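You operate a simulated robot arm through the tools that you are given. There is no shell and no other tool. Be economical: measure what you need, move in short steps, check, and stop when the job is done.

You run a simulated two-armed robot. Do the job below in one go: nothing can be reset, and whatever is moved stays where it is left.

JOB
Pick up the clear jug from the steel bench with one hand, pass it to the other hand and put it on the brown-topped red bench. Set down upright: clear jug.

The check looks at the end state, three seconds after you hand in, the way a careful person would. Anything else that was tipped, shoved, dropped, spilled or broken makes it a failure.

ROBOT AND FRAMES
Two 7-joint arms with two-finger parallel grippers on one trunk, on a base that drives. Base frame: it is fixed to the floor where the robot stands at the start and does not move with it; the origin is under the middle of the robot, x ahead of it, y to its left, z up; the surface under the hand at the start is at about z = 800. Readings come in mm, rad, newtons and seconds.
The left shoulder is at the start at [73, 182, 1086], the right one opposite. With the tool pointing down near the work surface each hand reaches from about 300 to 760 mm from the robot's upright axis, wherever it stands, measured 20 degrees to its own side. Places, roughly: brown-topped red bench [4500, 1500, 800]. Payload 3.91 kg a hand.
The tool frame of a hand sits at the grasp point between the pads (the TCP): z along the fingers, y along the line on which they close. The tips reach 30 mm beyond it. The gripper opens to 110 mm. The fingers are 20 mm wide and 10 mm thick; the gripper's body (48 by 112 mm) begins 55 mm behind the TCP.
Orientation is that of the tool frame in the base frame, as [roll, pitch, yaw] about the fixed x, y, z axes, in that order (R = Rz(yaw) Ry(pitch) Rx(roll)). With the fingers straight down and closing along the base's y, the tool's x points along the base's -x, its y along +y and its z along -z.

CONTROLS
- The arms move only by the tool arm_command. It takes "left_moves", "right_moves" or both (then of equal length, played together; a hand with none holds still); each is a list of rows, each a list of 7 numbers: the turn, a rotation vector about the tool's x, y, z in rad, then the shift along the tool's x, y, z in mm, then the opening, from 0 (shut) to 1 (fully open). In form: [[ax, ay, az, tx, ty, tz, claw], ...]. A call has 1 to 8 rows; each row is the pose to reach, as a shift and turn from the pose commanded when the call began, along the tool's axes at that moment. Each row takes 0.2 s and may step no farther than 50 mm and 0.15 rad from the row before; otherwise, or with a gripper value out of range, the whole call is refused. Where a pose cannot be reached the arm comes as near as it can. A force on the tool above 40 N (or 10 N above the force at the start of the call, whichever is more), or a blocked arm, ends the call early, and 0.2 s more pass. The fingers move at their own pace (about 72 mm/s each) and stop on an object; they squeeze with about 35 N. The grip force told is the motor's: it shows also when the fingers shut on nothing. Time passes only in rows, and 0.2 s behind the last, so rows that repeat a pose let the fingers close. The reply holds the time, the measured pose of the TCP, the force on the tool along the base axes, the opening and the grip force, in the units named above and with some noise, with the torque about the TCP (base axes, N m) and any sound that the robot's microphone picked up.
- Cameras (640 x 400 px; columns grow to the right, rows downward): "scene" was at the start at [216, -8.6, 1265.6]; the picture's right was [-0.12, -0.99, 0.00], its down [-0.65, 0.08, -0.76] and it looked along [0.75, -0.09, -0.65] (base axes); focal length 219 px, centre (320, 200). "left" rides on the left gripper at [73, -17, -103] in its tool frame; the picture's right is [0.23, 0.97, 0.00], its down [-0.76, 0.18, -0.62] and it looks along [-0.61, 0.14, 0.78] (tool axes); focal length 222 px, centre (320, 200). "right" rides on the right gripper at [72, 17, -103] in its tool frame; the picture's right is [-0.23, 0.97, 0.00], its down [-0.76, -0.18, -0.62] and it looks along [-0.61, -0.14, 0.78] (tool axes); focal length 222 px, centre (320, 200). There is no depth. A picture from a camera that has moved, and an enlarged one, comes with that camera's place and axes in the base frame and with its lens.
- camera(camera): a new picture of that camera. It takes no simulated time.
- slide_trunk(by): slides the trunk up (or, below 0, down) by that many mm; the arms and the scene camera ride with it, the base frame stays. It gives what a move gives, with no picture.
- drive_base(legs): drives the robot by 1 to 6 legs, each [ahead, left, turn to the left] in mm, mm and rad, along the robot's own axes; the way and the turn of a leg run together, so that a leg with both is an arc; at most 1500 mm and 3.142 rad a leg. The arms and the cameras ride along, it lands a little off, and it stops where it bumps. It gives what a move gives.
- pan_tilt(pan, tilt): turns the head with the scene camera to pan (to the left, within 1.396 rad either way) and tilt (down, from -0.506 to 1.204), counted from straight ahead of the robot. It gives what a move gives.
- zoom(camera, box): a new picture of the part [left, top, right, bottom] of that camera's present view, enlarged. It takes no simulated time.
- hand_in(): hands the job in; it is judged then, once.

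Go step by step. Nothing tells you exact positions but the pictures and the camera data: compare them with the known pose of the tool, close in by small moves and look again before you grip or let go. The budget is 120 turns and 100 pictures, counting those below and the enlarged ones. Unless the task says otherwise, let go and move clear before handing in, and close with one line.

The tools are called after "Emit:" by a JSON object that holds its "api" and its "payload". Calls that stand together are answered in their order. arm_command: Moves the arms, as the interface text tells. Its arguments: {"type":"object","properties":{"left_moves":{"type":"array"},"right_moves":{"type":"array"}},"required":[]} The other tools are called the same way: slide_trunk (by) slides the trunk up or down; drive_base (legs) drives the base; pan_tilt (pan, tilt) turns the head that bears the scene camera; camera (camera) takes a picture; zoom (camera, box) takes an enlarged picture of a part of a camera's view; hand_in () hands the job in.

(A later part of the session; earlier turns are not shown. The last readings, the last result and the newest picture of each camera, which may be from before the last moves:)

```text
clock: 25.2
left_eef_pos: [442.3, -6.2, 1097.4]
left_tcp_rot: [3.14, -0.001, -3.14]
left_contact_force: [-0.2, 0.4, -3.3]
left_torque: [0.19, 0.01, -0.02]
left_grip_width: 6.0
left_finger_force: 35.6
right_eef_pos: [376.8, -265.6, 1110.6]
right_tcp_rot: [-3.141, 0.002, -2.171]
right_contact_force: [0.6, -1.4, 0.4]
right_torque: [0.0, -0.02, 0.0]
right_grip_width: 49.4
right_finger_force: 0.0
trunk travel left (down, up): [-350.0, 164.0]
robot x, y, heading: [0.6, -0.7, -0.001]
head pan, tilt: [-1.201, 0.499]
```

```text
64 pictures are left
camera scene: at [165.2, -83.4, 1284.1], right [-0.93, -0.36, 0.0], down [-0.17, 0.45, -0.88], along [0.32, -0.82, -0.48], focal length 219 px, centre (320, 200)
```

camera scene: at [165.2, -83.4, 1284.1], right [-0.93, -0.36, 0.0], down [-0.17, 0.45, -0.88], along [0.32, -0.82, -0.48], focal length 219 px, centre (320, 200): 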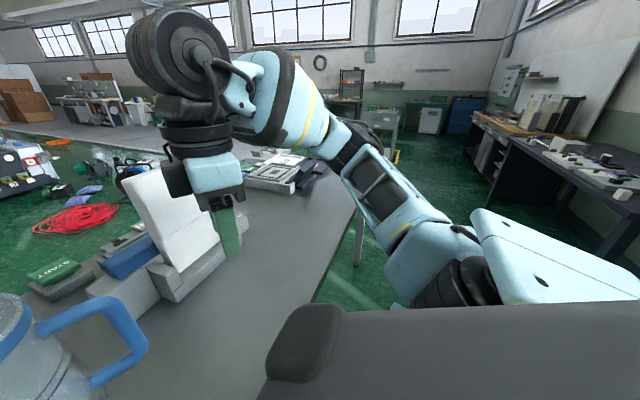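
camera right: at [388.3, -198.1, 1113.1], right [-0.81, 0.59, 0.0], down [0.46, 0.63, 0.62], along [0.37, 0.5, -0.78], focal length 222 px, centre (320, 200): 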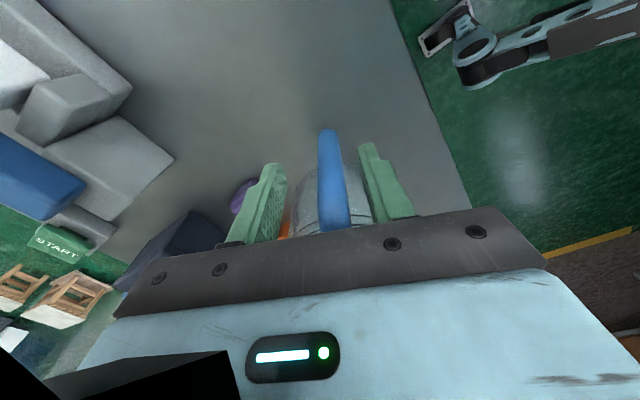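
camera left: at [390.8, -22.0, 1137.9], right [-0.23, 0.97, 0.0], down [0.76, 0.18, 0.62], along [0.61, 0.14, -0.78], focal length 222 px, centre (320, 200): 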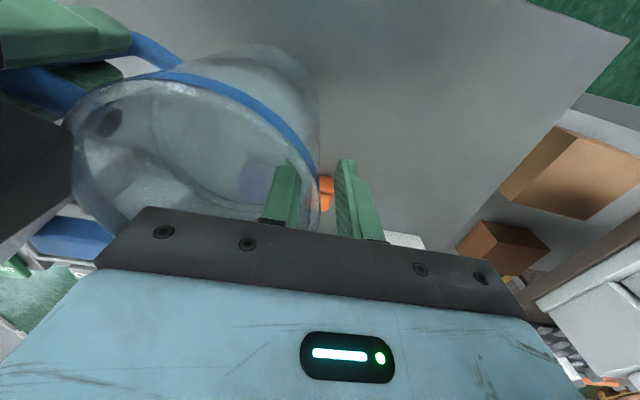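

I need a better view of the room to the right and behind before driving.

Emit:
{"api": "pan_tilt", "payload": {"pan": -1.396, "tilt": 0.4}}

Emit:
{"api": "camera", "payload": {"camera": "scene"}}

Emit:
{"api": "pan_tilt", "payload": {"pan": -0.6, "tilt": 0.35}}

Emit:
{"api": "camera", "payload": {"camera": "scene"}}

```text
clock: 25.9
left_eef_pos: [443.1, -5.9, 1095.7]
left_tcp_rot: [-3.142, -0.001, 3.142]
left_contact_force: [-0.5, 0.0, -2.8]
left_torque: [0.15, -0.04, -0.04]
left_grip_width: 6.0
left_finger_force: 35.1
right_eef_pos: [377.0, -266.7, 1111.8]
right_tcp_rot: [3.141, 0.0, -2.17]
right_contact_force: [0.1, 0.0, -0.4]
right_torque: [-0.01, 0.03, 0.01]
right_grip_width: 49.3
right_finger_force: 0.1
trunk travel left (down, up): [-350.0, 164.0]
robot x, y, heading: [0.9, -2.0, 0.005]
head pan, tilt: [-1.396, 0.4]
```

```text
63 pictures are left
camera scene: at [148.4, -89.9, 1293.2], right [-0.98, -0.17, 0.0], down [-0.07, 0.38, -0.92], along [0.16, -0.91, -0.39], focal length 219 px, centre (320, 200)
```

scene: 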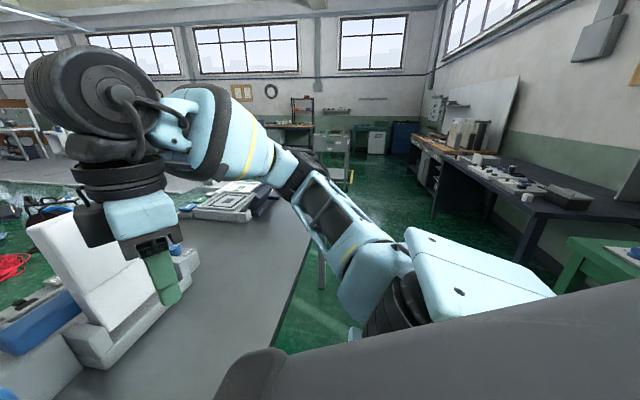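

```text
clock: 27.1
left_eef_pos: [442.6, -6.1, 1096.2]
left_tcp_rot: [3.141, 0.002, -3.139]
left_contact_force: [0.5, 0.7, -3.1]
left_torque: [0.2, -0.03, 0.04]
left_grip_width: 5.9
left_finger_force: 35.0
right_eef_pos: [377.5, -266.4, 1112.2]
right_tcp_rot: [-3.141, 0.0, -2.17]
right_contact_force: [-0.8, 1.3, 1.1]
right_torque: [-0.02, 0.0, -0.01]
right_grip_width: 49.7
right_finger_force: 0.0
trunk travel left (down, up): [-350.0, 164.0]
robot x, y, heading: [-1.4, -0.1, -0.001]
head pan, tilt: [-0.6, 0.351]
```

```text
62 pictures are left
camera scene: at [209.0, -51.3, 1297.8], right [-0.57, -0.82, 0.0], down [-0.28, 0.19, -0.94], along [0.77, -0.53, -0.34], focal length 219 px, centre (320, 200)
```

scene: 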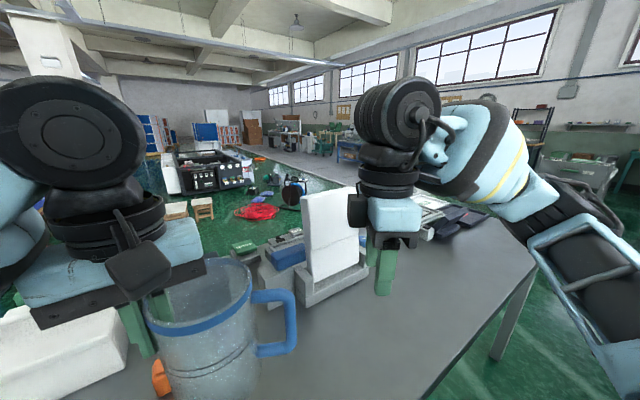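

The aisle between the steel bench (front edge x≈310, right end y≈-1450) and the green table behind (x≈-790) looks clear. I'll back off 230 mm and slide right, then look again.

Emit:
{"api": "drive_base", "payload": {"legs": [[-230, 0, 0], [0, -1000, 0]]}}

Emit:
{"api": "camera", "payload": {"camera": "scene"}}

Emit:
{"api": "pan_tilt", "payload": {"pan": -1.396, "tilt": 0.4}}

Emit:
{"api": "camera", "payload": {"camera": "scene"}}

```text
clock: 37.5
left_eef_pos: [216.2, -1004.4, 1096.5]
left_tcp_rot: [3.141, 0.001, -3.139]
left_contact_force: [-0.4, -0.8, -3.1]
left_torque: [0.18, 0.0, 0.01]
left_grip_width: 6.0
left_finger_force: 34.7
right_eef_pos: [149.5, -1263.3, 1111.2]
right_tcp_rot: [3.141, -0.001, -2.171]
right_contact_force: [0.0, -0.3, 0.3]
right_torque: [0.01, 0.02, 0.04]
right_grip_width: 49.5
right_finger_force: 0.1
trunk travel left (down, up): [-350.0, 164.0]
robot x, y, heading: [-226.9, -996.3, -0.006]
head pan, tilt: [-0.6, 0.351]
```

```text
61 pictures are left
camera scene: at [-18.6, -1048.0, 1297.8], right [-0.56, -0.83, 0.0], down [-0.28, 0.19, -0.94], along [0.78, -0.53, -0.34], focal length 219 px, centre (320, 200)
```

scene: 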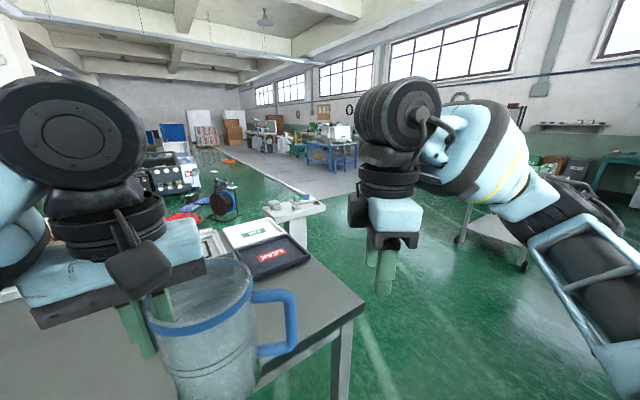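

```text
clock: 38.6
left_eef_pos: [214.5, -1002.1, 1095.4]
left_tcp_rot: [3.141, -0.001, -3.14]
left_contact_force: [0.5, -0.9, -4.4]
left_torque: [0.2, -0.03, 0.01]
left_grip_width: 5.8
left_finger_force: 34.5
right_eef_pos: [148.9, -1263.2, 1110.7]
right_tcp_rot: [-3.141, 0.001, -2.17]
right_contact_force: [0.7, 0.7, 1.0]
right_torque: [0.01, -0.01, 0.0]
right_grip_width: 49.7
right_finger_force: 0.1
trunk travel left (down, up): [-350.0, 164.0]
robot x, y, heading: [-229.2, -999.2, -0.004]
head pan, tilt: [-1.396, 0.4]
```

```text
60 pictures are left
camera scene: at [-79.2, -1086.6, 1293.3], right [-0.98, -0.17, 0.0], down [-0.07, 0.38, -0.92], along [0.16, -0.91, -0.39], focal length 219 px, centre (320, 200)
```

scene: 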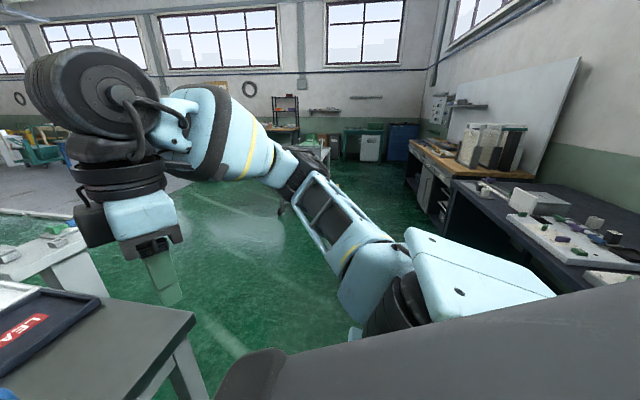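

The right end of the bench is at y≈-1430, a small white stand is near [1300, -1715] and a trolley is near y=-3600. I'll slide right to y≈-2350 and go forward between them, then look.

Emit:
{"api": "drive_base", "payload": {"legs": [[0, -1350, 0], [1000, 0, 0]]}}

Emit:
{"api": "pan_tilt", "payload": {"pan": 0.6, "tilt": 0.35}}

Emit:
{"api": "camera", "payload": {"camera": "scene"}}

Emit:
{"api": "pan_tilt", "payload": {"pan": -0.3, "tilt": 0.35}}

Emit:
{"api": "camera", "payload": {"camera": "scene"}}

```text
clock: 55.8
left_eef_pos: [1224.9, -2402.1, 1096.3]
left_tcp_rot: [3.141, 0.0, 3.141]
left_contact_force: [-0.2, 1.1, -2.9]
left_torque: [0.2, -0.03, 0.03]
left_grip_width: 5.8
left_finger_force: 34.9
right_eef_pos: [1157.3, -2664.0, 1110.7]
right_tcp_rot: [-3.142, 0.0, -2.176]
right_contact_force: [-0.3, 0.2, 0.6]
right_torque: [-0.02, 0.01, 0.01]
right_grip_width: 49.7
right_finger_force: 0.0
trunk travel left (down, up): [-350.0, 164.0]
robot x, y, heading: [783.1, -2391.2, 0.001]
head pan, tilt: [-1.396, 0.4]
```

```text
clock: 57.8
left_eef_pos: [1224.4, -2402.9, 1095.8]
left_tcp_rot: [-3.141, -0.001, 3.14]
left_contact_force: [-0.2, -0.1, -2.2]
left_torque: [0.17, 0.04, 0.02]
left_grip_width: 5.8
left_finger_force: 35.2
right_eef_pos: [1157.4, -2664.7, 1110.6]
right_tcp_rot: [3.139, 0.0, -2.175]
right_contact_force: [0.7, 0.4, 0.3]
right_torque: [0.0, -0.04, -0.01]
right_grip_width: 49.6
right_finger_force: 0.0
trunk travel left (down, up): [-350.0, 164.0]
robot x, y, heading: [777.5, -2393.3, -0.002]
head pan, tilt: [0.6, 0.351]
```

```text
59 pictures are left
camera scene: at [990.5, -2342.5, 1297.8], right [0.56, -0.83, 0.0], down [-0.28, -0.19, -0.94], along [0.78, 0.53, -0.34], focal length 219 px, centre (320, 200)
```

scene: 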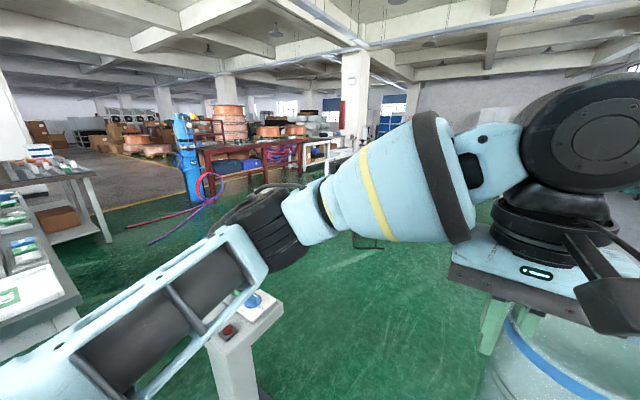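

```text
clock: 59.0
left_eef_pos: [1222.9, -2403.9, 1094.9]
left_tcp_rot: [-3.14, 0.0, 3.139]
left_contact_force: [-0.9, 0.3, -3.2]
left_torque: [0.19, 0.02, 0.0]
left_grip_width: 5.9
left_finger_force: 35.0
right_eef_pos: [1157.6, -2664.4, 1109.5]
right_tcp_rot: [3.142, 0.0, -2.175]
right_contact_force: [-0.6, -0.1, -0.8]
right_torque: [0.01, 0.01, 0.02]
right_grip_width: 49.7
right_finger_force: 0.0
trunk travel left (down, up): [-350.0, 164.0]
robot x, y, heading: [784.1, -2393.1, -0.005]
head pan, tilt: [-0.3, 0.351]
```

```text
58 pictures are left
camera scene: at [1002.3, -2422.5, 1297.8], right [-0.3, -0.95, 0.0], down [-0.33, 0.1, -0.94], along [0.9, -0.28, -0.34], focal length 219 px, centre (320, 200)
```

scene: 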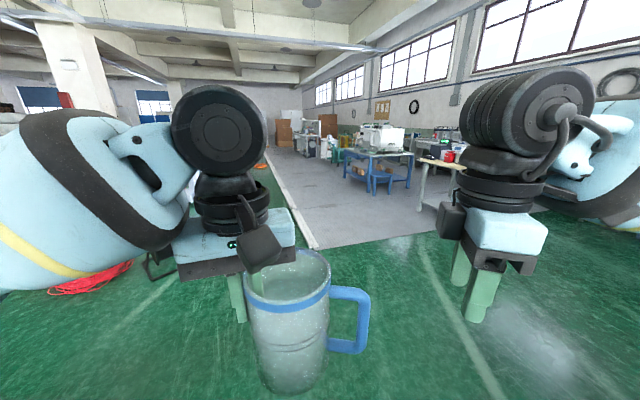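

The red bench with the brown top shows ahead-left, and a post stand is close on the left. I'll slide right a bit more, go forward past the stand, turn left and look.

Emit:
{"api": "drive_base", "payload": {"legs": [[0, -180, 0], [1300, 0, 0], [0, 0, 1.571]]}}

Emit:
{"api": "pan_tilt", "payload": {"pan": 0, "tilt": 0.2}}

Emit:
{"api": "camera", "payload": {"camera": "scene"}}

Emit:
{"api": "pan_tilt", "payload": {"pan": -0.7, "tilt": 0.2}}

Emit:
{"api": "camera", "payload": {"camera": "scene"}}

```text
clock: 71.2
left_eef_pos: [2077.4, -2136.7, 1097.6]
left_tcp_rot: [-3.142, -0.002, -1.543]
left_contact_force: [0.1, -0.5, -2.9]
left_torque: [0.0, 0.15, -0.02]
left_grip_width: 6.0
left_finger_force: 35.0
right_eef_pos: [2338.7, -2194.4, 1110.6]
right_tcp_rot: [-3.14, 0.0, -0.576]
right_contact_force: [-0.2, 0.2, -0.3]
right_torque: [0.01, -0.01, -0.02]
right_grip_width: 49.4
right_finger_force: 0.0
trunk travel left (down, up): [-350.0, 164.0]
robot x, y, heading: [2082.4, -2575.8, 1.597]
head pan, tilt: [-0.3, 0.351]
```

```text
clock: 72.0
left_eef_pos: [2077.9, -2135.8, 1097.5]
left_tcp_rot: [3.139, 0.0, -1.544]
left_contact_force: [-0.1, 0.1, -3.1]
left_torque: [-0.01, 0.18, 0.0]
left_grip_width: 5.9
left_finger_force: 35.1
right_eef_pos: [2339.8, -2195.3, 1109.8]
right_tcp_rot: [-3.142, 0.001, -0.573]
right_contact_force: [-0.4, -0.8, -0.8]
right_torque: [0.02, 0.02, 0.01]
right_grip_width: 49.4
right_finger_force: 0.1
trunk travel left (down, up): [-350.0, 164.0]
robot x, y, heading: [2082.6, -2577.0, 1.6]
head pan, tilt: [0.0, 0.201]
```

```text
57 pictures are left
camera scene: at [2077.0, -2352.0, 1311.8], right [1.0, 0.03, 0.0], down [0.01, -0.2, -0.98], along [-0.02, 0.98, -0.2], focal length 219 px, centre (320, 200)
```

scene: 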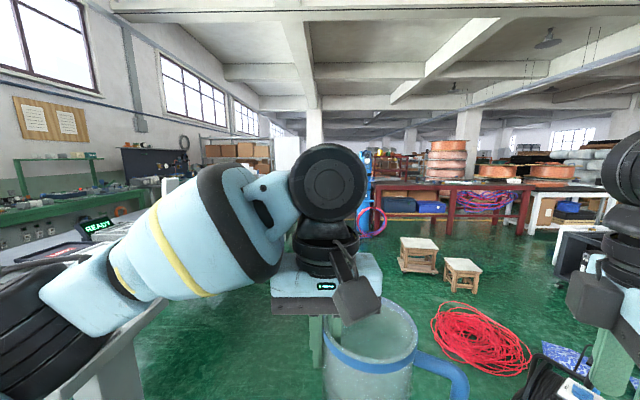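

```text
clock: 73.0
left_eef_pos: [2078.4, -2133.5, 1097.9]
left_tcp_rot: [3.141, 0.0, -1.543]
left_contact_force: [0.3, 0.1, -2.8]
left_torque: [0.02, 0.19, 0.01]
left_grip_width: 5.8
left_finger_force: 34.9
right_eef_pos: [2338.8, -2195.7, 1110.8]
right_tcp_rot: [-3.141, 0.0, -0.574]
right_contact_force: [0.5, -0.5, 0.1]
right_torque: [0.03, -0.01, 0.0]
right_grip_width: 49.5
right_finger_force: 0.0
trunk travel left (down, up): [-350.0, 164.0]
robot x, y, heading: [2081.8, -2577.1, 1.599]
head pan, tilt: [-0.7, 0.201]
```

```text
56 pictures are left
camera scene: at [2137.4, -2372.3, 1311.8], right [0.78, -0.62, 0.0], down [-0.12, -0.16, -0.98], along [0.61, 0.77, -0.2], focal length 219 px, centre (320, 200)
```

scene: 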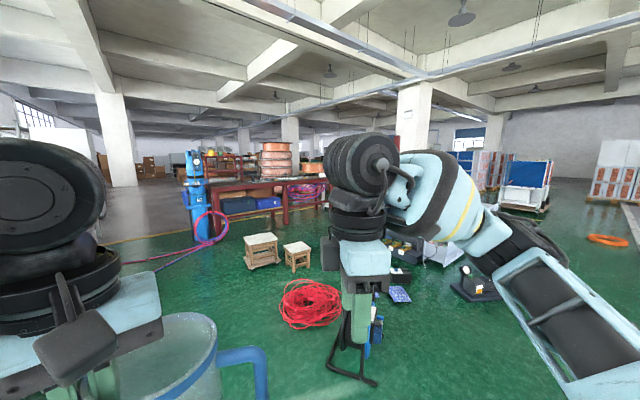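

The bench runs along x with its front edge near y≈1200. Stools stand around [3150..3450, -350..0] and hoses lie on the floor near [2060..2900, 750..1250]. I'll go up the clear lane at x≈2180 to y≈-100 and look again.

Emit:
{"api": "drive_base", "payload": {"legs": [[0, -100, -0.029], [1500, 0, 0], [950, 0, 0]]}}

Emit:
{"api": "camera", "payload": {"camera": "scene"}}

Emit:
{"api": "pan_tilt", "payload": {"pan": 0.25, "tilt": 0.45}}

Emit:
{"api": "camera", "payload": {"camera": "scene"}}

Emit:
{"api": "pan_tilt", "payload": {"pan": -1.2, "tilt": 0.4}}

Emit:
{"api": "camera", "payload": {"camera": "scene"}}

```text
clock: 86.2
left_eef_pos: [2104.7, 314.1, 1096.8]
left_tcp_rot: [3.141, 0.0, -1.531]
left_contact_force: [-0.2, 0.1, -3.7]
left_torque: [0.02, 0.17, -0.01]
left_grip_width: 6.0
left_finger_force: 34.8
right_eef_pos: [2367.5, 256.0, 1111.7]
right_tcp_rot: [-3.141, 0.001, -0.56]
right_contact_force: [0.9, 0.0, 0.6]
right_torque: [0.01, -0.01, -0.02]
right_grip_width: 49.6
right_finger_force: 0.0
trunk travel left (down, up): [-350.0, 164.0]
robot x, y, heading: [2114.9, -134.5, 1.616]
head pan, tilt: [-0.7, 0.201]
```

```text
55 pictures are left
camera scene: at [2168.3, 77.7, 1311.8], right [0.79, -0.61, 0.0], down [-0.12, -0.16, -0.98], along [0.6, 0.77, -0.2], focal length 219 px, centre (320, 200)
```

scene: 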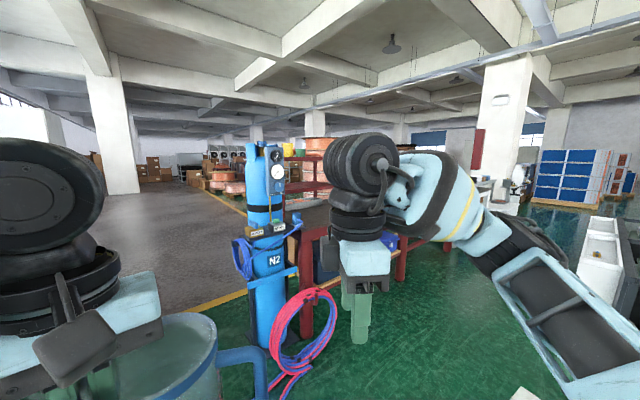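

```text
clock: 87.4
left_eef_pos: [2106.3, 313.2, 1097.0]
left_tcp_rot: [-3.142, 0.0, -1.531]
left_contact_force: [0.3, 1.0, -3.9]
left_torque: [0.01, 0.17, -0.02]
left_grip_width: 5.9
left_finger_force: 35.1
right_eef_pos: [2368.3, 256.9, 1110.3]
right_tcp_rot: [-3.141, 0.001, -0.562]
right_contact_force: [0.1, 0.3, 0.3]
right_torque: [-0.01, -0.01, 0.03]
right_grip_width: 49.5
right_finger_force: 0.0
trunk travel left (down, up): [-350.0, 164.0]
robot x, y, heading: [2111.9, -130.4, 1.607]
head pan, tilt: [0.25, 0.45]
```

```text
54 pictures are left
camera scene: at [2085.1, 92.1, 1288.6], right [0.96, 0.28, 0.0], down [0.12, -0.42, -0.9], along [-0.25, 0.86, -0.44], focal length 219 px, centre (320, 200)
```

scene: 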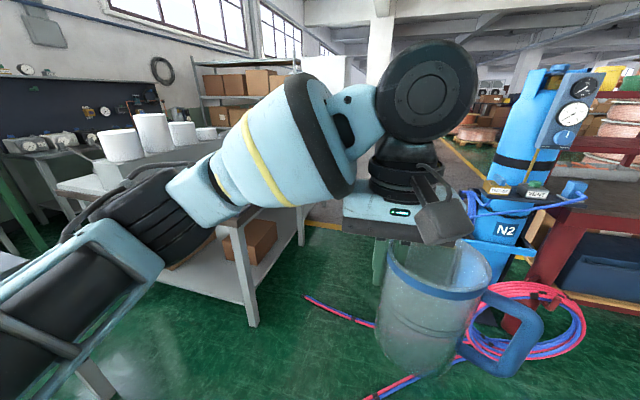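

```text
clock: 89.0
left_eef_pos: [2106.4, 314.1, 1096.4]
left_tcp_rot: [-3.14, 0.001, -1.53]
left_contact_force: [-0.4, -0.6, -2.8]
left_torque: [0.03, 0.2, 0.01]
left_grip_width: 6.1
left_finger_force: 34.9
right_eef_pos: [2367.6, 256.6, 1109.9]
right_tcp_rot: [3.14, 0.001, -0.562]
right_contact_force: [0.0, 0.0, 0.9]
right_torque: [0.02, 0.0, -0.01]
right_grip_width: 49.6
right_finger_force: 0.2
trunk travel left (down, up): [-350.0, 164.0]
robot x, y, heading: [2115.4, -127.7, 1.613]
head pan, tilt: [-1.201, 0.4]
```

```text
53 pictures are left
camera scene: at [2196.1, 40.8, 1293.3], right [0.4, -0.92, 0.0], down [-0.36, -0.15, -0.92], along [0.85, 0.37, -0.39], focal length 219 px, centre (320, 200)
```

scene: 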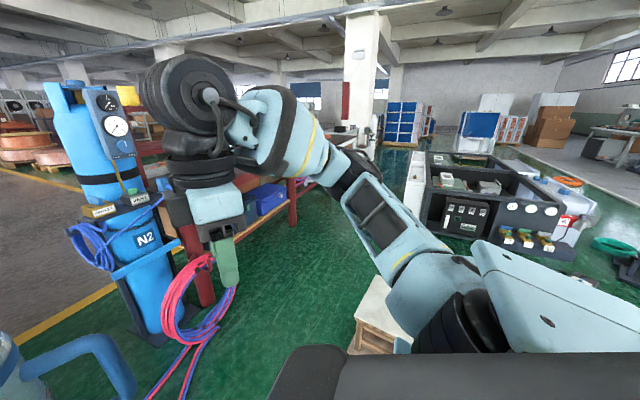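

The N2 tank stands at about [2690, 1330], with floor hose reaching near [2170, 650]. The stool corner is near [2900, 200]. I'll pull both hands in, then thread between them diagonally.

Emit:
{"api": "arm_command", "payload": {"left_moves": [[0, 0, 0, 20, 0, 0, 0], [0, 0, 0, 45, 0, 0, 0], [0, 0, 0, 70, 0, 0, 0], [0, 0, 0, 80, 0, 0, 0]]}}

Emit:
{"api": "drive_base", "payload": {"legs": [[0, 0, -0.042], [510, -335, 0], [220, -250, 0]]}}

Emit:
{"api": "camera", "payload": {"camera": "scene"}}

Emit:
{"api": "pan_tilt", "payload": {"pan": -0.5, "tilt": 0.4}}

Emit:
{"api": "camera", "payload": {"camera": "scene"}}

```text
clock: 90.0
left_eef_pos: [2107.2, 232.9, 1096.4]
left_tcp_rot: [3.141, 0.0, -1.532]
left_contact_force: [-0.2, 0.2, -2.8]
left_torque: [0.01, 0.18, 0.0]
left_grip_width: 6.2
left_finger_force: 35.1
right_eef_pos: [2367.7, 258.9, 1110.2]
right_tcp_rot: [3.141, 0.001, -0.562]
right_contact_force: [0.7, -0.5, 0.0]
right_torque: [0.03, 0.02, -0.02]
right_grip_width: 49.2
right_finger_force: 0.1
trunk travel left (down, up): [-350.0, 164.0]
robot x, y, heading: [2115.4, -133.3, 1.609]
head pan, tilt: [-1.201, 0.4]
```

```text
clock: 96.2
left_eef_pos: [2707.8, 966.9, 1095.3]
left_tcp_rot: [-3.141, 0.002, -1.575]
left_contact_force: [0.1, 1.1, -2.6]
left_torque: [-0.01, 0.15, 0.03]
left_grip_width: 6.2
left_finger_force: 34.8
right_eef_pos: [2968.6, 978.4, 1111.1]
right_tcp_rot: [3.141, -0.001, -0.607]
right_contact_force: [0.1, 0.3, -0.6]
right_torque: [0.01, 0.02, 0.0]
right_grip_width: 49.5
right_finger_force: 0.2
trunk travel left (down, up): [-350.0, 164.0]
robot x, y, heading: [2697.7, 602.8, 1.562]
head pan, tilt: [-1.201, 0.4]
```

```text
52 pictures are left
camera scene: at [2786.8, 769.9, 1293.3], right [0.35, -0.93, 0.0], down [-0.36, -0.14, -0.92], along [0.86, 0.33, -0.39], focal length 219 px, centre (320, 200)
```

scene: 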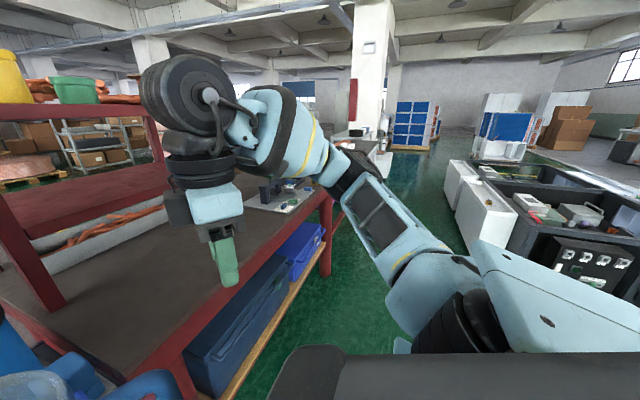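

```text
clock: 97.3
left_eef_pos: [2707.4, 966.9, 1096.5]
left_tcp_rot: [3.141, 0.0, -1.576]
left_contact_force: [0.8, 0.6, -3.2]
left_torque: [0.03, 0.18, -0.01]
left_grip_width: 6.1
left_finger_force: 35.1
right_eef_pos: [2967.5, 978.2, 1109.6]
right_tcp_rot: [3.141, 0.002, -0.607]
right_contact_force: [-0.6, -0.4, -0.1]
right_torque: [-0.02, 0.02, -0.02]
right_grip_width: 49.2
right_finger_force: 0.1
trunk travel left (down, up): [-350.0, 164.0]
robot x, y, heading: [2697.9, 603.4, 1.565]
head pan, tilt: [-0.499, 0.4]
```

```text
51 pictures are left
camera scene: at [2745.0, 817.9, 1293.3], right [0.87, -0.49, 0.0], down [-0.19, -0.34, -0.92], along [0.45, 0.81, -0.39], focal length 219 px, centre (320, 200)
```

scene: 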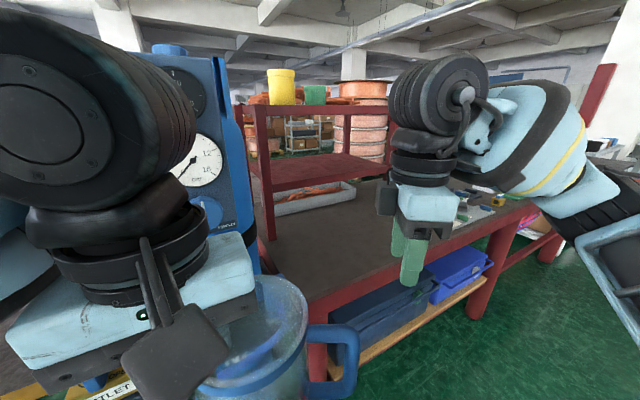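

The bench front edge runs at y≈1215, starting from x≈2900. I'll slide right along it to about x=3700 and look.

Emit:
{"api": "drive_base", "payload": {"legs": [[0, -1000, 0]]}}

Emit:
{"api": "camera", "payload": {"camera": "scene"}}

Emit:
{"api": "pan_tilt", "payload": {"pan": -1.1, "tilt": 0.4}}

Emit:
{"api": "camera", "payload": {"camera": "scene"}}

```text
clock: 106.6
left_eef_pos: [3732.6, 957.4, 1096.3]
left_tcp_rot: [-3.141, -0.001, -1.58]
left_contact_force: [-0.4, -0.7, -2.3]
left_torque: [0.05, 0.19, 0.01]
left_grip_width: 6.1
left_finger_force: 35.0
right_eef_pos: [3993.0, 968.1, 1110.2]
right_tcp_rot: [-3.14, 0.001, -0.61]
right_contact_force: [0.1, -0.3, 0.0]
right_torque: [-0.04, 0.03, 0.03]
right_grip_width: 49.5
right_finger_force: 0.1
trunk travel left (down, up): [-350.0, 164.0]
robot x, y, heading: [3721.7, 594.0, 1.562]
head pan, tilt: [-0.499, 0.4]
```

```text
50 pictures are left
camera scene: at [3769.3, 808.5, 1293.3], right [0.87, -0.49, 0.0], down [-0.19, -0.34, -0.92], along [0.45, 0.8, -0.39], focal length 219 px, centre (320, 200)
```

scene: 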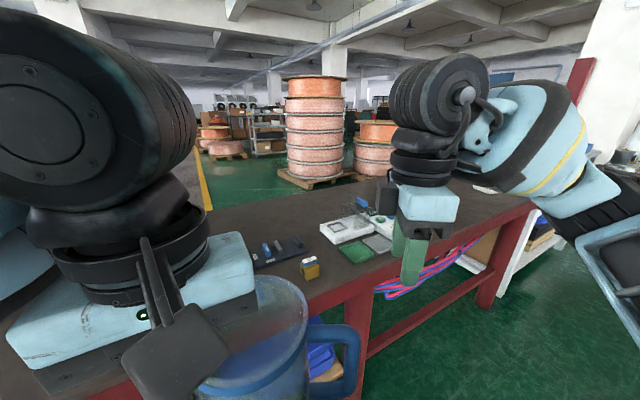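

```text
clock: 107.6
left_eef_pos: [3732.6, 957.3, 1095.4]
left_tcp_rot: [-3.141, 0.0, -1.581]
left_contact_force: [0.1, 0.0, -3.2]
left_torque: [0.02, 0.18, -0.01]
left_grip_width: 6.2
left_finger_force: 34.8
right_eef_pos: [3993.1, 968.4, 1110.6]
right_tcp_rot: [-3.141, -0.002, -0.611]
right_contact_force: [-0.1, -0.1, 0.2]
right_torque: [0.0, -0.01, 0.01]
right_grip_width: 49.4
right_finger_force: 0.0
trunk travel left (down, up): [-350.0, 164.0]
robot x, y, heading: [3726.3, 594.4, 1.562]
head pan, tilt: [-1.1, 0.4]
```

```text
49 pictures are left
camera scene: at [3806.9, 768.9, 1293.3], right [0.44, -0.9, 0.0], down [-0.35, -0.17, -0.92], along [0.82, 0.41, -0.39], focal length 219 px, centre (320, 200)
```

scene: 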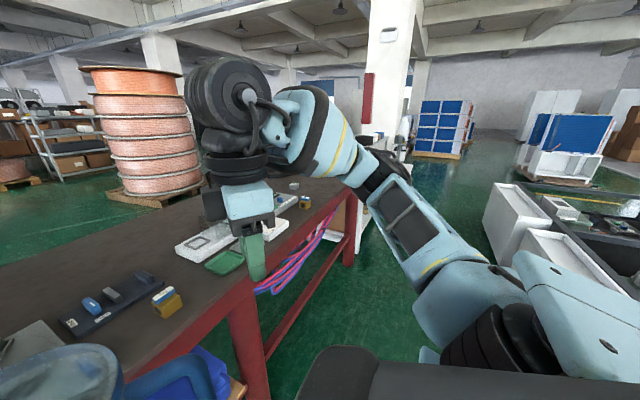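

Items sit on the bench around x≈4000–4400, and it looks freer further right. I'll slide another 700 mm.

Emit:
{"api": "drive_base", "payload": {"legs": [[0, -700, 0]]}}

Emit:
{"api": "camera", "payload": {"camera": "scene"}}

Emit:
{"api": "pan_tilt", "payload": {"pan": -0.3, "tilt": 0.6}}

Emit:
{"api": "camera", "payload": {"camera": "scene"}}

Emit:
{"api": "camera", "payload": {"camera": "right"}}

Emit:
{"api": "camera", "payload": {"camera": "left"}}

```text
clock: 114.0
left_eef_pos: [4413.2, 946.5, 1095.7]
left_tcp_rot: [3.141, -0.002, -1.588]
left_contact_force: [0.4, 0.8, -3.6]
left_torque: [0.04, 0.19, 0.03]
left_grip_width: 6.2
left_finger_force: 35.1
right_eef_pos: [4674.5, 955.2, 1110.9]
right_tcp_rot: [-3.14, -0.001, -0.619]
right_contact_force: [0.6, -0.6, 0.3]
right_torque: [0.01, 0.0, 0.0]
right_grip_width: 49.4
right_finger_force: 0.0
trunk travel left (down, up): [-350.0, 164.0]
robot x, y, heading: [4403.4, 585.5, 1.556]
head pan, tilt: [-1.1, 0.4]
```

```text
48 pictures are left
camera scene: at [4486.6, 757.9, 1293.3], right [0.44, -0.9, 0.0], down [-0.35, -0.17, -0.92], along [0.83, 0.4, -0.39], focal length 219 px, centre (320, 200)
```

scene: 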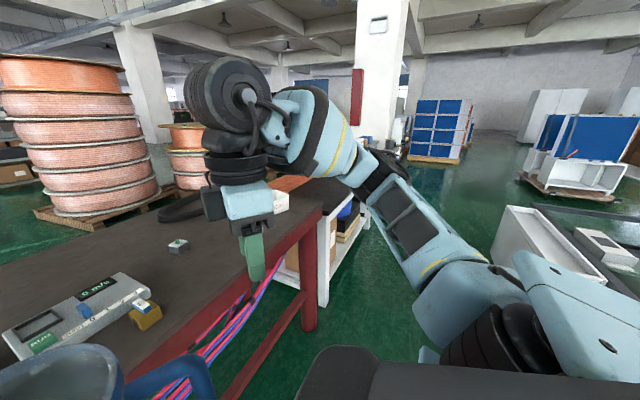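

```text
clock: 115.1
left_eef_pos: [4413.2, 947.8, 1096.1]
left_tcp_rot: [3.141, 0.0, -1.59]
left_contact_force: [-0.4, -1.2, -2.7]
left_torque: [0.03, 0.17, 0.02]
left_grip_width: 5.9
left_finger_force: 35.2
right_eef_pos: [4674.1, 956.4, 1111.7]
right_tcp_rot: [-3.141, 0.001, -0.618]
right_contact_force: [0.2, 0.4, 0.1]
right_torque: [-0.01, -0.02, -0.02]
right_grip_width: 49.5
right_finger_force: 0.0
trunk travel left (down, up): [-350.0, 164.0]
robot x, y, heading: [4401.3, 586.5, 1.552]
head pan, tilt: [-0.3, 0.6]
```

```text
47 pictures are left
camera scene: at [4431.0, 801.3, 1275.1], right [0.95, -0.31, 0.0], down [-0.18, -0.54, -0.83], along [0.26, 0.78, -0.56], focal length 219 px, centre (320, 200)
```

scene: 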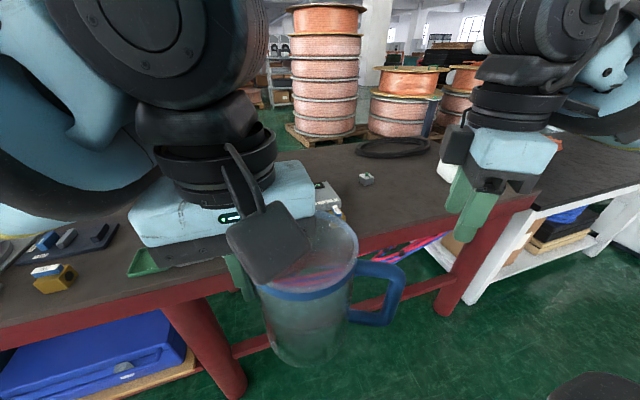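

```text
46 pictures are left
camera right: at [4723.2, 899.2, 1213.5], right [-0.75, -0.66, 0.0], down [-0.52, 0.59, 0.62], along [-0.41, 0.47, -0.78], focal length 222 px, centre (320, 200)
```

right: 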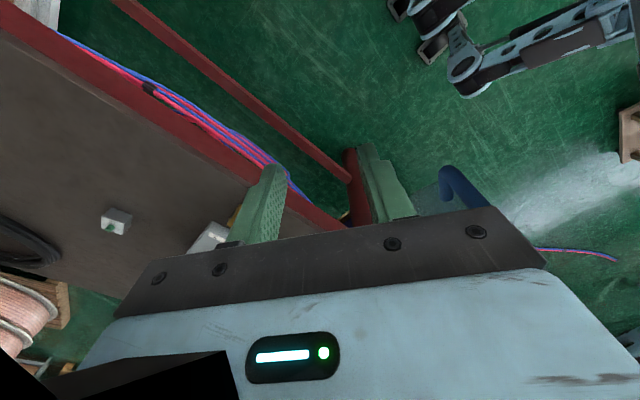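

```text
45 pictures are left
camera left: at [4429.2, 872.9, 1198.2], right [-0.98, -0.21, 0.0], down [-0.16, 0.76, 0.62], along [-0.13, 0.61, -0.78], focal length 222 px, centre (320, 200)
```

left: 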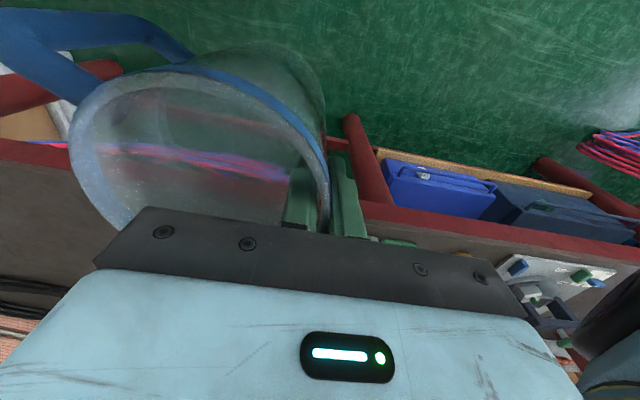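

The bench top is free between the meter (x 4450–4700, y 1320–1550) and the white cube at [4870, 1540]. I'll aim for a jug centre of about [4870, 1340], so the base goes to about [4805, 850].

Emit:
{"api": "drive_base", "payload": {"legs": [[0, 0, 0.017], [0, -405, 0], [260, 0, 0]]}}

Emit:
{"api": "pan_tilt", "payload": {"pan": -0.2, "tilt": 0.75}}

Emit:
{"api": "camera", "payload": {"camera": "scene"}}

Emit:
{"api": "camera", "payload": {"camera": "left"}}

Emit:
{"api": "camera", "payload": {"camera": "right"}}

```text
clock: 121.0
left_eef_pos: [4824.2, 1198.7, 1095.3]
left_tcp_rot: [3.141, 0.001, -1.578]
left_contact_force: [1.4, 0.9, -3.1]
left_torque: [0.0, 0.2, -0.02]
left_grip_width: 6.3
left_finger_force: 34.8
right_eef_pos: [5084.2, 1211.6, 1110.7]
right_tcp_rot: [3.141, 0.002, -0.609]
right_contact_force: [0.3, 0.5, 0.1]
right_torque: [0.02, 0.0, -0.03]
right_grip_width: 49.7
right_finger_force: 0.1
trunk travel left (down, up): [-350.0, 164.0]
robot x, y, heading: [4816.3, 836.1, 1.559]
head pan, tilt: [-0.3, 0.6]
```

```text
clock: 121.7
left_eef_pos: [4824.8, 1200.1, 1096.1]
left_tcp_rot: [3.14, 0.0, -1.578]
left_contact_force: [-0.5, 0.1, -3.7]
left_torque: [0.04, 0.18, 0.02]
left_grip_width: 5.9
left_finger_force: 35.2
right_eef_pos: [5084.8, 1210.6, 1112.1]
right_tcp_rot: [-3.141, 0.001, -0.609]
right_contact_force: [0.0, 0.0, -0.7]
right_torque: [0.0, -0.01, -0.03]
right_grip_width: 49.4
right_finger_force: 0.0
trunk travel left (down, up): [-350.0, 164.0]
robot x, y, heading: [4814.0, 837.4, 1.559]
head pan, tilt: [-0.201, 0.75]
```

```text
44 pictures are left
camera scene: at [4833.3, 1051.1, 1262.2], right [0.98, -0.21, 0.0], down [-0.14, -0.67, -0.73], along [0.15, 0.72, -0.68], focal length 219 px, centre (320, 200)
```

scene: 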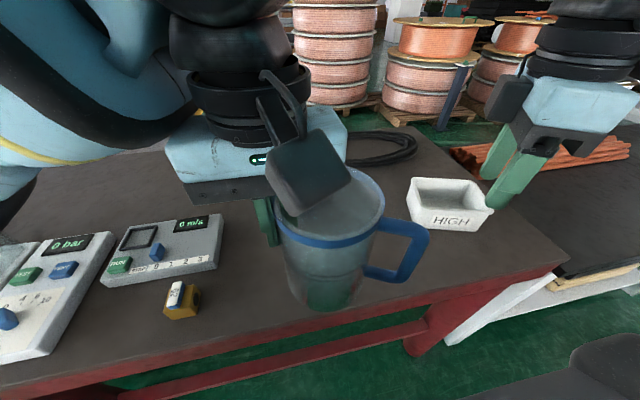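

```text
43 pictures are left
camera left: at [4840.4, 1125.7, 1198.2], right [-0.98, -0.22, 0.0], down [-0.17, 0.76, 0.62], along [-0.14, 0.61, -0.78], focal length 222 px, centre (320, 200)
```

left: 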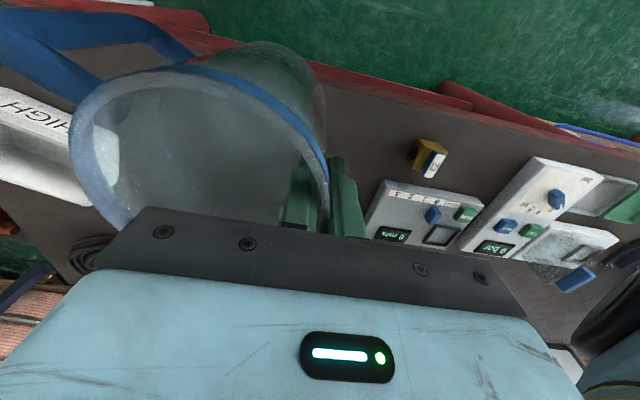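

```text
42 pictures are left
camera right: at [5134.2, 1155.1, 1213.5], right [-0.74, -0.67, 0.0], down [-0.52, 0.58, 0.62], along [-0.42, 0.46, -0.78], focal length 222 px, centre (320, 200)
```

right: 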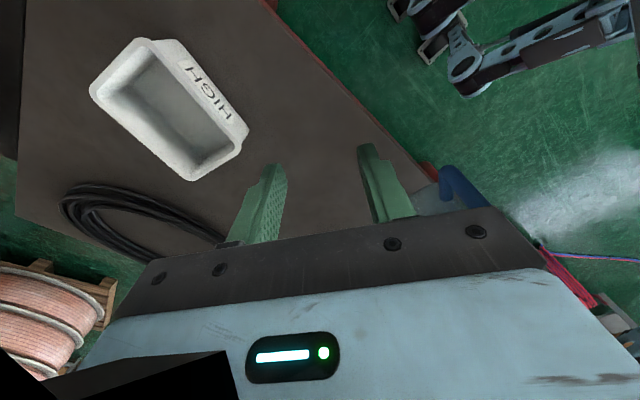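

The target spot is clear: the meter ends at x≈4660, the tray starts at x≈5170 and the front edge is at y≈1240. I'll reach forward 160 mm, staying high, and check for the small cube behind.

Emit:
{"api": "arm_command", "payload": {"left_moves": [[0, 0, 0, -35, 0, 0, 0], [0, 0, 0, -75, 0, 0, 0], [0, 0, 0, -115, 0, 0, 0], [0, 0, 0, -150, 0, 0, 0], [0, 0, 0, -160, 0, 0, 0], [0, 0, 0, -160, 0, 0, 0]]}}

Emit:
{"api": "camera", "payload": {"camera": "scene"}}

Emit:
{"api": "camera", "payload": {"camera": "left"}}

```text
clock: 123.1
left_eef_pos: [4827.4, 1358.7, 1093.8]
left_tcp_rot: [-3.14, 0.0, -1.579]
left_contact_force: [-0.2, -0.1, -2.7]
left_torque: [0.01, 0.19, -0.03]
left_grip_width: 5.7
left_finger_force: 35.0
right_eef_pos: [5084.2, 1211.8, 1110.3]
right_tcp_rot: [-3.141, 0.0, -0.609]
right_contact_force: [-1.0, 0.4, 1.4]
right_torque: [0.02, -0.02, 0.01]
right_grip_width: 49.5
right_finger_force: 0.0
trunk travel left (down, up): [-350.0, 164.0]
robot x, y, heading: [4813.8, 836.8, 1.559]
head pan, tilt: [-0.201, 0.75]
```

```text
41 pictures are left
camera scene: at [4833.3, 1051.3, 1262.2], right [0.98, -0.21, 0.0], down [-0.14, -0.67, -0.73], along [0.15, 0.72, -0.68], focal length 219 px, centre (320, 200)
```

scene: 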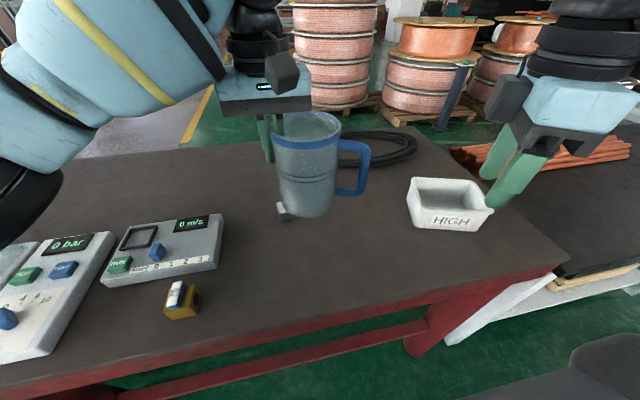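

```text
40 pictures are left
camera left: at [4844.2, 1284.2, 1197.2], right [-0.98, -0.22, 0.0], down [-0.17, 0.76, 0.62], along [-0.14, 0.61, -0.78], focal length 222 px, centre (320, 200)
```

left: 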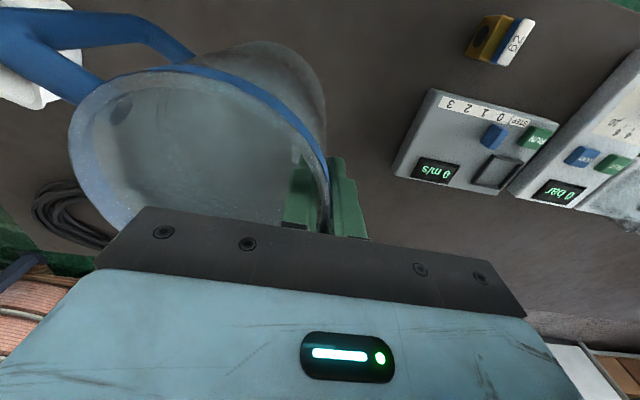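

The small cube shows at about [4827, 1506], some 100 mm beyond the jug, so the spot is fine. I'll lower most of the way.

Emit:
{"api": "arm_command", "payload": {"left_moves": [[0, 0, 0, 4, 0, 35, 0], [0, 0, 0, 4, 0, 75, 0], [0, 0, 0, 4, 0, 110, 0], [0, 0, 0, 4, 0, 140, 0], [0, 0, 0, 4, 0, 140, 0]]}}

Emit:
{"api": "zoom", "payload": {"camera": "scene", "box": [200, 100, 440, 280]}}

```text
clock: 124.3
left_eef_pos: [4827.3, 1356.0, 957.6]
left_tcp_rot: [-3.14, 0.005, -1.577]
left_contact_force: [-4.1, -1.6, 29.2]
left_torque: [0.15, 0.15, -0.13]
left_grip_width: 5.9
left_finger_force: 34.7
right_eef_pos: [5083.9, 1209.0, 1112.0]
right_tcp_rot: [-3.139, 0.002, -0.609]
right_contact_force: [-0.3, 0.3, 0.4]
right_torque: [0.01, 0.01, -0.01]
right_grip_width: 49.5
right_finger_force: 0.1
trunk travel left (down, up): [-350.0, 164.0]
robot x, y, heading: [4815.0, 835.7, 1.561]
head pan, tilt: [-0.201, 0.75]
```

```text
2.22 times, centred on (320, 190) of scene
camera zoom: at [4832.8, 1048.8, 1262.8], right [0.98, -0.21, 0.0], down [-0.14, -0.67, -0.73], along [0.15, 0.72, -0.68], focal length 488 px, centre (320, 222)
```

zoom: 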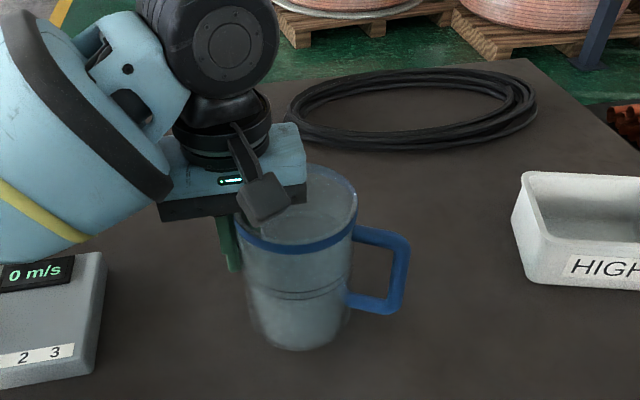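

Contact came at a TCP height of 957, implying a surface near z≈836. The meter's top triangulates to z≈893, so a higher bench is plausible. But I must be sure the jug isn't standing on the small cube, so I'm looking closer.

Emit:
{"api": "zoom", "payload": {"camera": "scene", "box": [260, 150, 370, 270]}}

Emit:
{"api": "camera", "payload": {"camera": "left"}}

Emit:
{"api": "camera", "payload": {"camera": "right"}}

```text
3.33 times, centred on (315, 210) of scene
camera zoom: at [4832.8, 1048.8, 1262.8], right [0.98, -0.21, 0.0], down [-0.14, -0.67, -0.73], along [0.15, 0.72, -0.68], focal length 731 px, centre (337, 167)
```

zoom: 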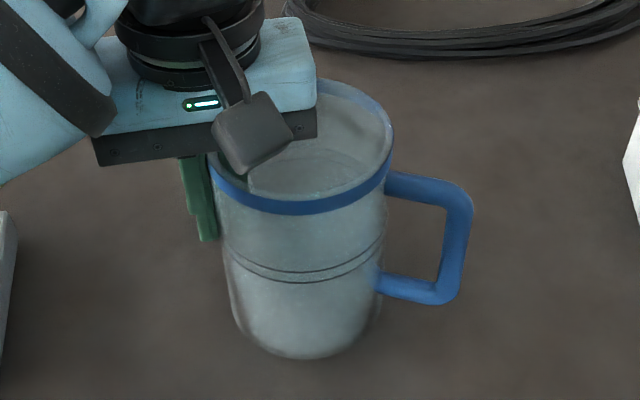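

```text
37 pictures are left
camera left: at [4844.1, 1281.0, 1059.9], right [-0.98, -0.22, 0.0], down [-0.17, 0.76, 0.63], along [-0.13, 0.61, -0.78], focal length 222 px, centre (320, 200)
```

left: 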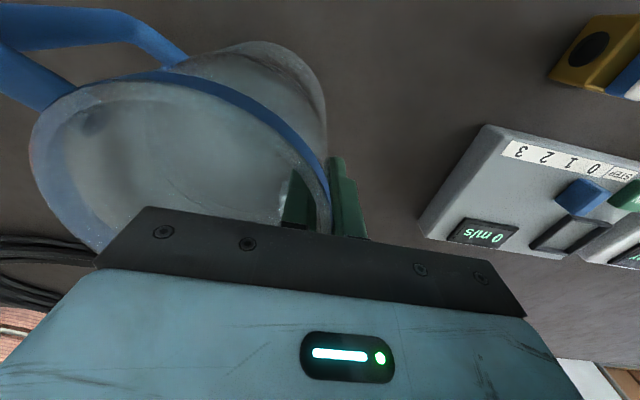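

```text
36 pictures are left
camera right: at [5133.7, 1152.9, 1214.5], right [-0.74, -0.67, 0.0], down [-0.52, 0.58, 0.62], along [-0.42, 0.47, -0.78], focal length 222 px, centre (320, 200)
```

right: 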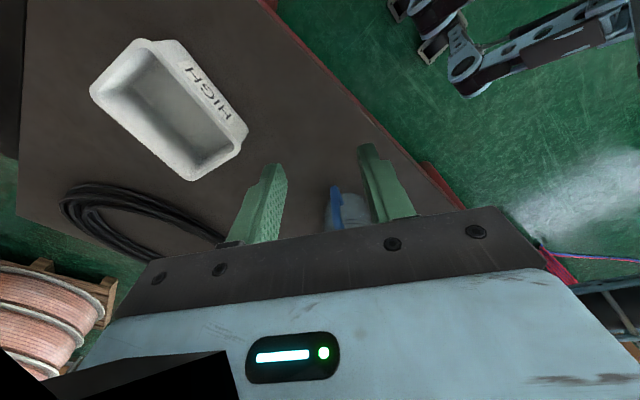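

Re-triangulating from three views puts the cube at about [4832, 1446, 866], which agrees with a bench top near z≈836. The jug is therefore on the bench, roughly 20 mm from the cube. For more room I'll lift slightly, shift 20 mm back and 20 mm right, and set down softly.

Emit:
{"api": "arm_command", "payload": {"left_moves": [[0, 0, 0, 0, 0, -10, 0], [0, 0, 0, 0, 0, -18, 0], [0, 0, 0, 12, -12, -18, 0], [0, 0, 0, 20, -20, -18, 0], [0, 0, 0, 20, -20, -12, 0], [0, 0, 0, 20, -20, -8, 0], [0, 0, 0, 20, -20, -8, 0]]}}

Emit:
{"api": "zoom", "payload": {"camera": "scene", "box": [260, 150, 370, 270]}}

```text
clock: 125.9
left_eef_pos: [4845.4, 1336.6, 964.6]
left_tcp_rot: [-3.141, 0.0, -1.578]
left_contact_force: [-0.1, 0.6, -4.1]
left_torque: [0.0, 0.18, 0.0]
left_grip_width: 5.7
left_finger_force: 35.1
right_eef_pos: [5084.6, 1211.7, 1111.4]
right_tcp_rot: [3.141, 0.001, -0.609]
right_contact_force: [0.3, 0.2, 0.4]
right_torque: [-0.04, 0.0, 0.03]
right_grip_width: 49.2
right_finger_force: 0.1
trunk travel left (down, up): [-350.0, 164.0]
robot x, y, heading: [4814.3, 836.4, 1.562]
head pan, tilt: [-0.201, 0.75]
```

```text
3.33 times, centred on (315, 210) of scene
camera zoom: at [4833.3, 1051.3, 1262.2], right [0.98, -0.21, 0.0], down [-0.14, -0.67, -0.73], along [0.15, 0.72, -0.68], focal length 731 px, centre (337, 167)
```

zoom: 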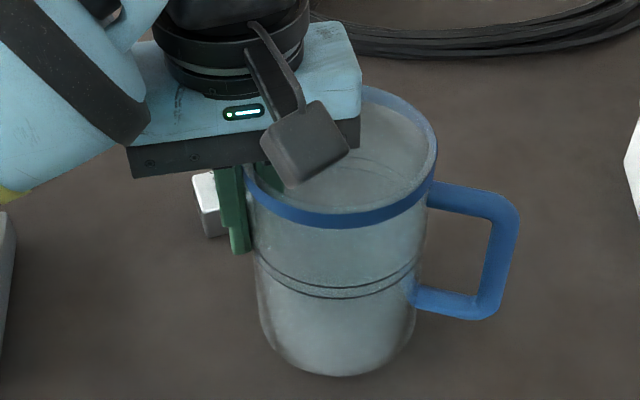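

The cube is visible behind the finger, untouched and clear of the jug. I'll lower in small steps until there is light contact.

Emit:
{"api": "arm_command", "payload": {"left_moves": [[0, 0, 0, 0, 0, 2, 0], [0, 0, 0, 0, 0, 4, 0], [0, 0, 0, 0, 0, 5, 0], [0, 0, 0, 0, 0, 5, 0]]}}

```text
clock: 126.9
left_eef_pos: [4844.9, 1335.2, 959.8]
left_tcp_rot: [-3.141, -0.001, -1.577]
left_contact_force: [-0.1, -1.3, -3.7]
left_torque: [0.04, 0.17, 0.01]
left_grip_width: 5.9
left_finger_force: 34.7
right_eef_pos: [5084.3, 1210.8, 1111.1]
right_tcp_rot: [3.14, 0.0, -0.609]
right_contact_force: [-0.8, -0.8, 0.1]
right_torque: [0.02, -0.04, 0.02]
right_grip_width: 49.3
right_finger_force: 0.0
trunk travel left (down, up): [-350.0, 164.0]
robot x, y, heading: [4811.2, 837.3, 1.56]
head pan, tilt: [-0.201, 0.75]
```

Emit:
{"api": "arm_command", "payload": {"left_moves": [[0, 0, 0, 0, 0, 1, 0], [0, 0, 0, 0, 0, 2, 0], [0, 0, 0, 0, 0, 2.5, 0], [0, 0, 0, 0, 0, 2.5, 0]]}}

```text
clock: 127.9
left_eef_pos: [4844.0, 1335.5, 958.2]
left_tcp_rot: [3.141, 0.003, -1.578]
left_contact_force: [0.0, -0.1, 5.8]
left_torque: [0.33, -0.11, -0.04]
left_grip_width: 6.0
left_finger_force: 34.9
right_eef_pos: [5084.9, 1211.1, 1111.0]
right_tcp_rot: [-3.139, 0.0, -0.611]
right_contact_force: [0.4, 0.1, 0.1]
right_torque: [0.04, 0.0, 0.0]
right_grip_width: 49.5
right_finger_force: 0.2
trunk travel left (down, up): [-350.0, 164.0]
robot x, y, heading: [4815.5, 834.5, 1.561]
head pan, tilt: [-0.201, 0.75]
```

The contact is light, about 9 N, at the same height as before, so the jug stands on the bench. I'll open the hand a little.

Emit:
{"api": "arm_command", "payload": {"left_moves": [[0, 0, 0, 0, 0, 0, 0.1], [0, 0, 0, 0, 0, 0, 0.2], [0, 0, 0, 0, 0, 0, 0.3], [0, 0, 0, 0, 0, 0, 0.3]]}}

Emit:
{"api": "camera", "payload": {"camera": "left"}}

Emit:
{"api": "zoom", "payload": {"camera": "scene", "box": [260, 150, 370, 270]}}

```text
clock: 128.9
left_eef_pos: [4844.2, 1335.5, 956.2]
left_tcp_rot: [-3.141, 0.0, -1.578]
left_contact_force: [0.0, 0.6, 0.6]
left_torque: [-0.05, -0.01, 0.01]
left_grip_width: 33.0
left_finger_force: 0.1
right_eef_pos: [5084.0, 1211.0, 1110.5]
right_tcp_rot: [3.141, 0.001, -0.609]
right_contact_force: [0.8, 0.5, 0.8]
right_torque: [0.0, 0.0, 0.03]
right_grip_width: 49.5
right_finger_force: 0.1
trunk travel left (down, up): [-350.0, 164.0]
robot x, y, heading: [4817.9, 835.1, 1.562]
head pan, tilt: [-0.201, 0.75]
```

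```text
34 pictures are left
camera left: at [4860.9, 1261.8, 1059.4], right [-0.98, -0.22, 0.0], down [-0.17, 0.76, 0.62], along [-0.14, 0.61, -0.78], focal length 222 px, centre (320, 200)
```

left: 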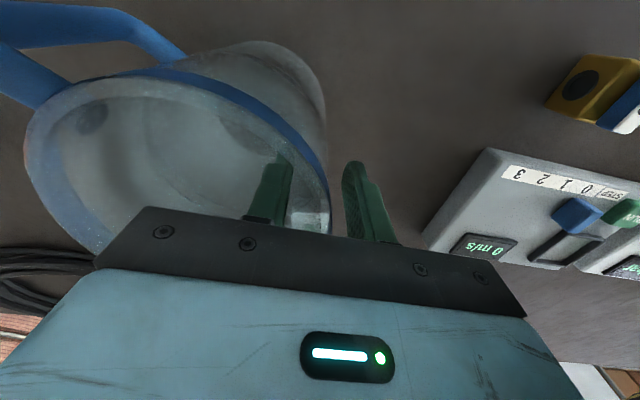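

```text
3.33 times, centred on (315, 210) of scene
camera zoom: at [4833.3, 1051.0, 1262.2], right [0.98, -0.21, 0.0], down [-0.14, -0.67, -0.73], along [0.15, 0.72, -0.68], focal length 731 px, centre (337, 167)
```

zoom: 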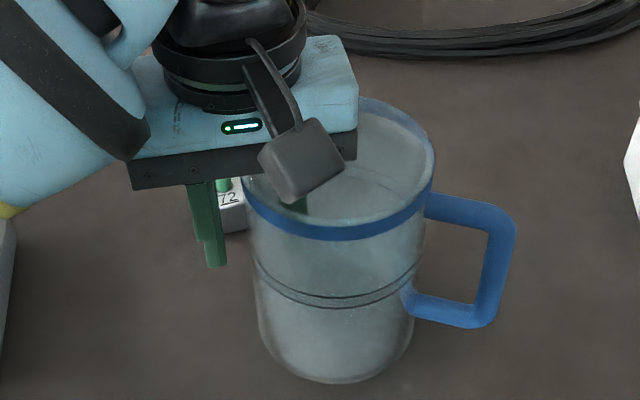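

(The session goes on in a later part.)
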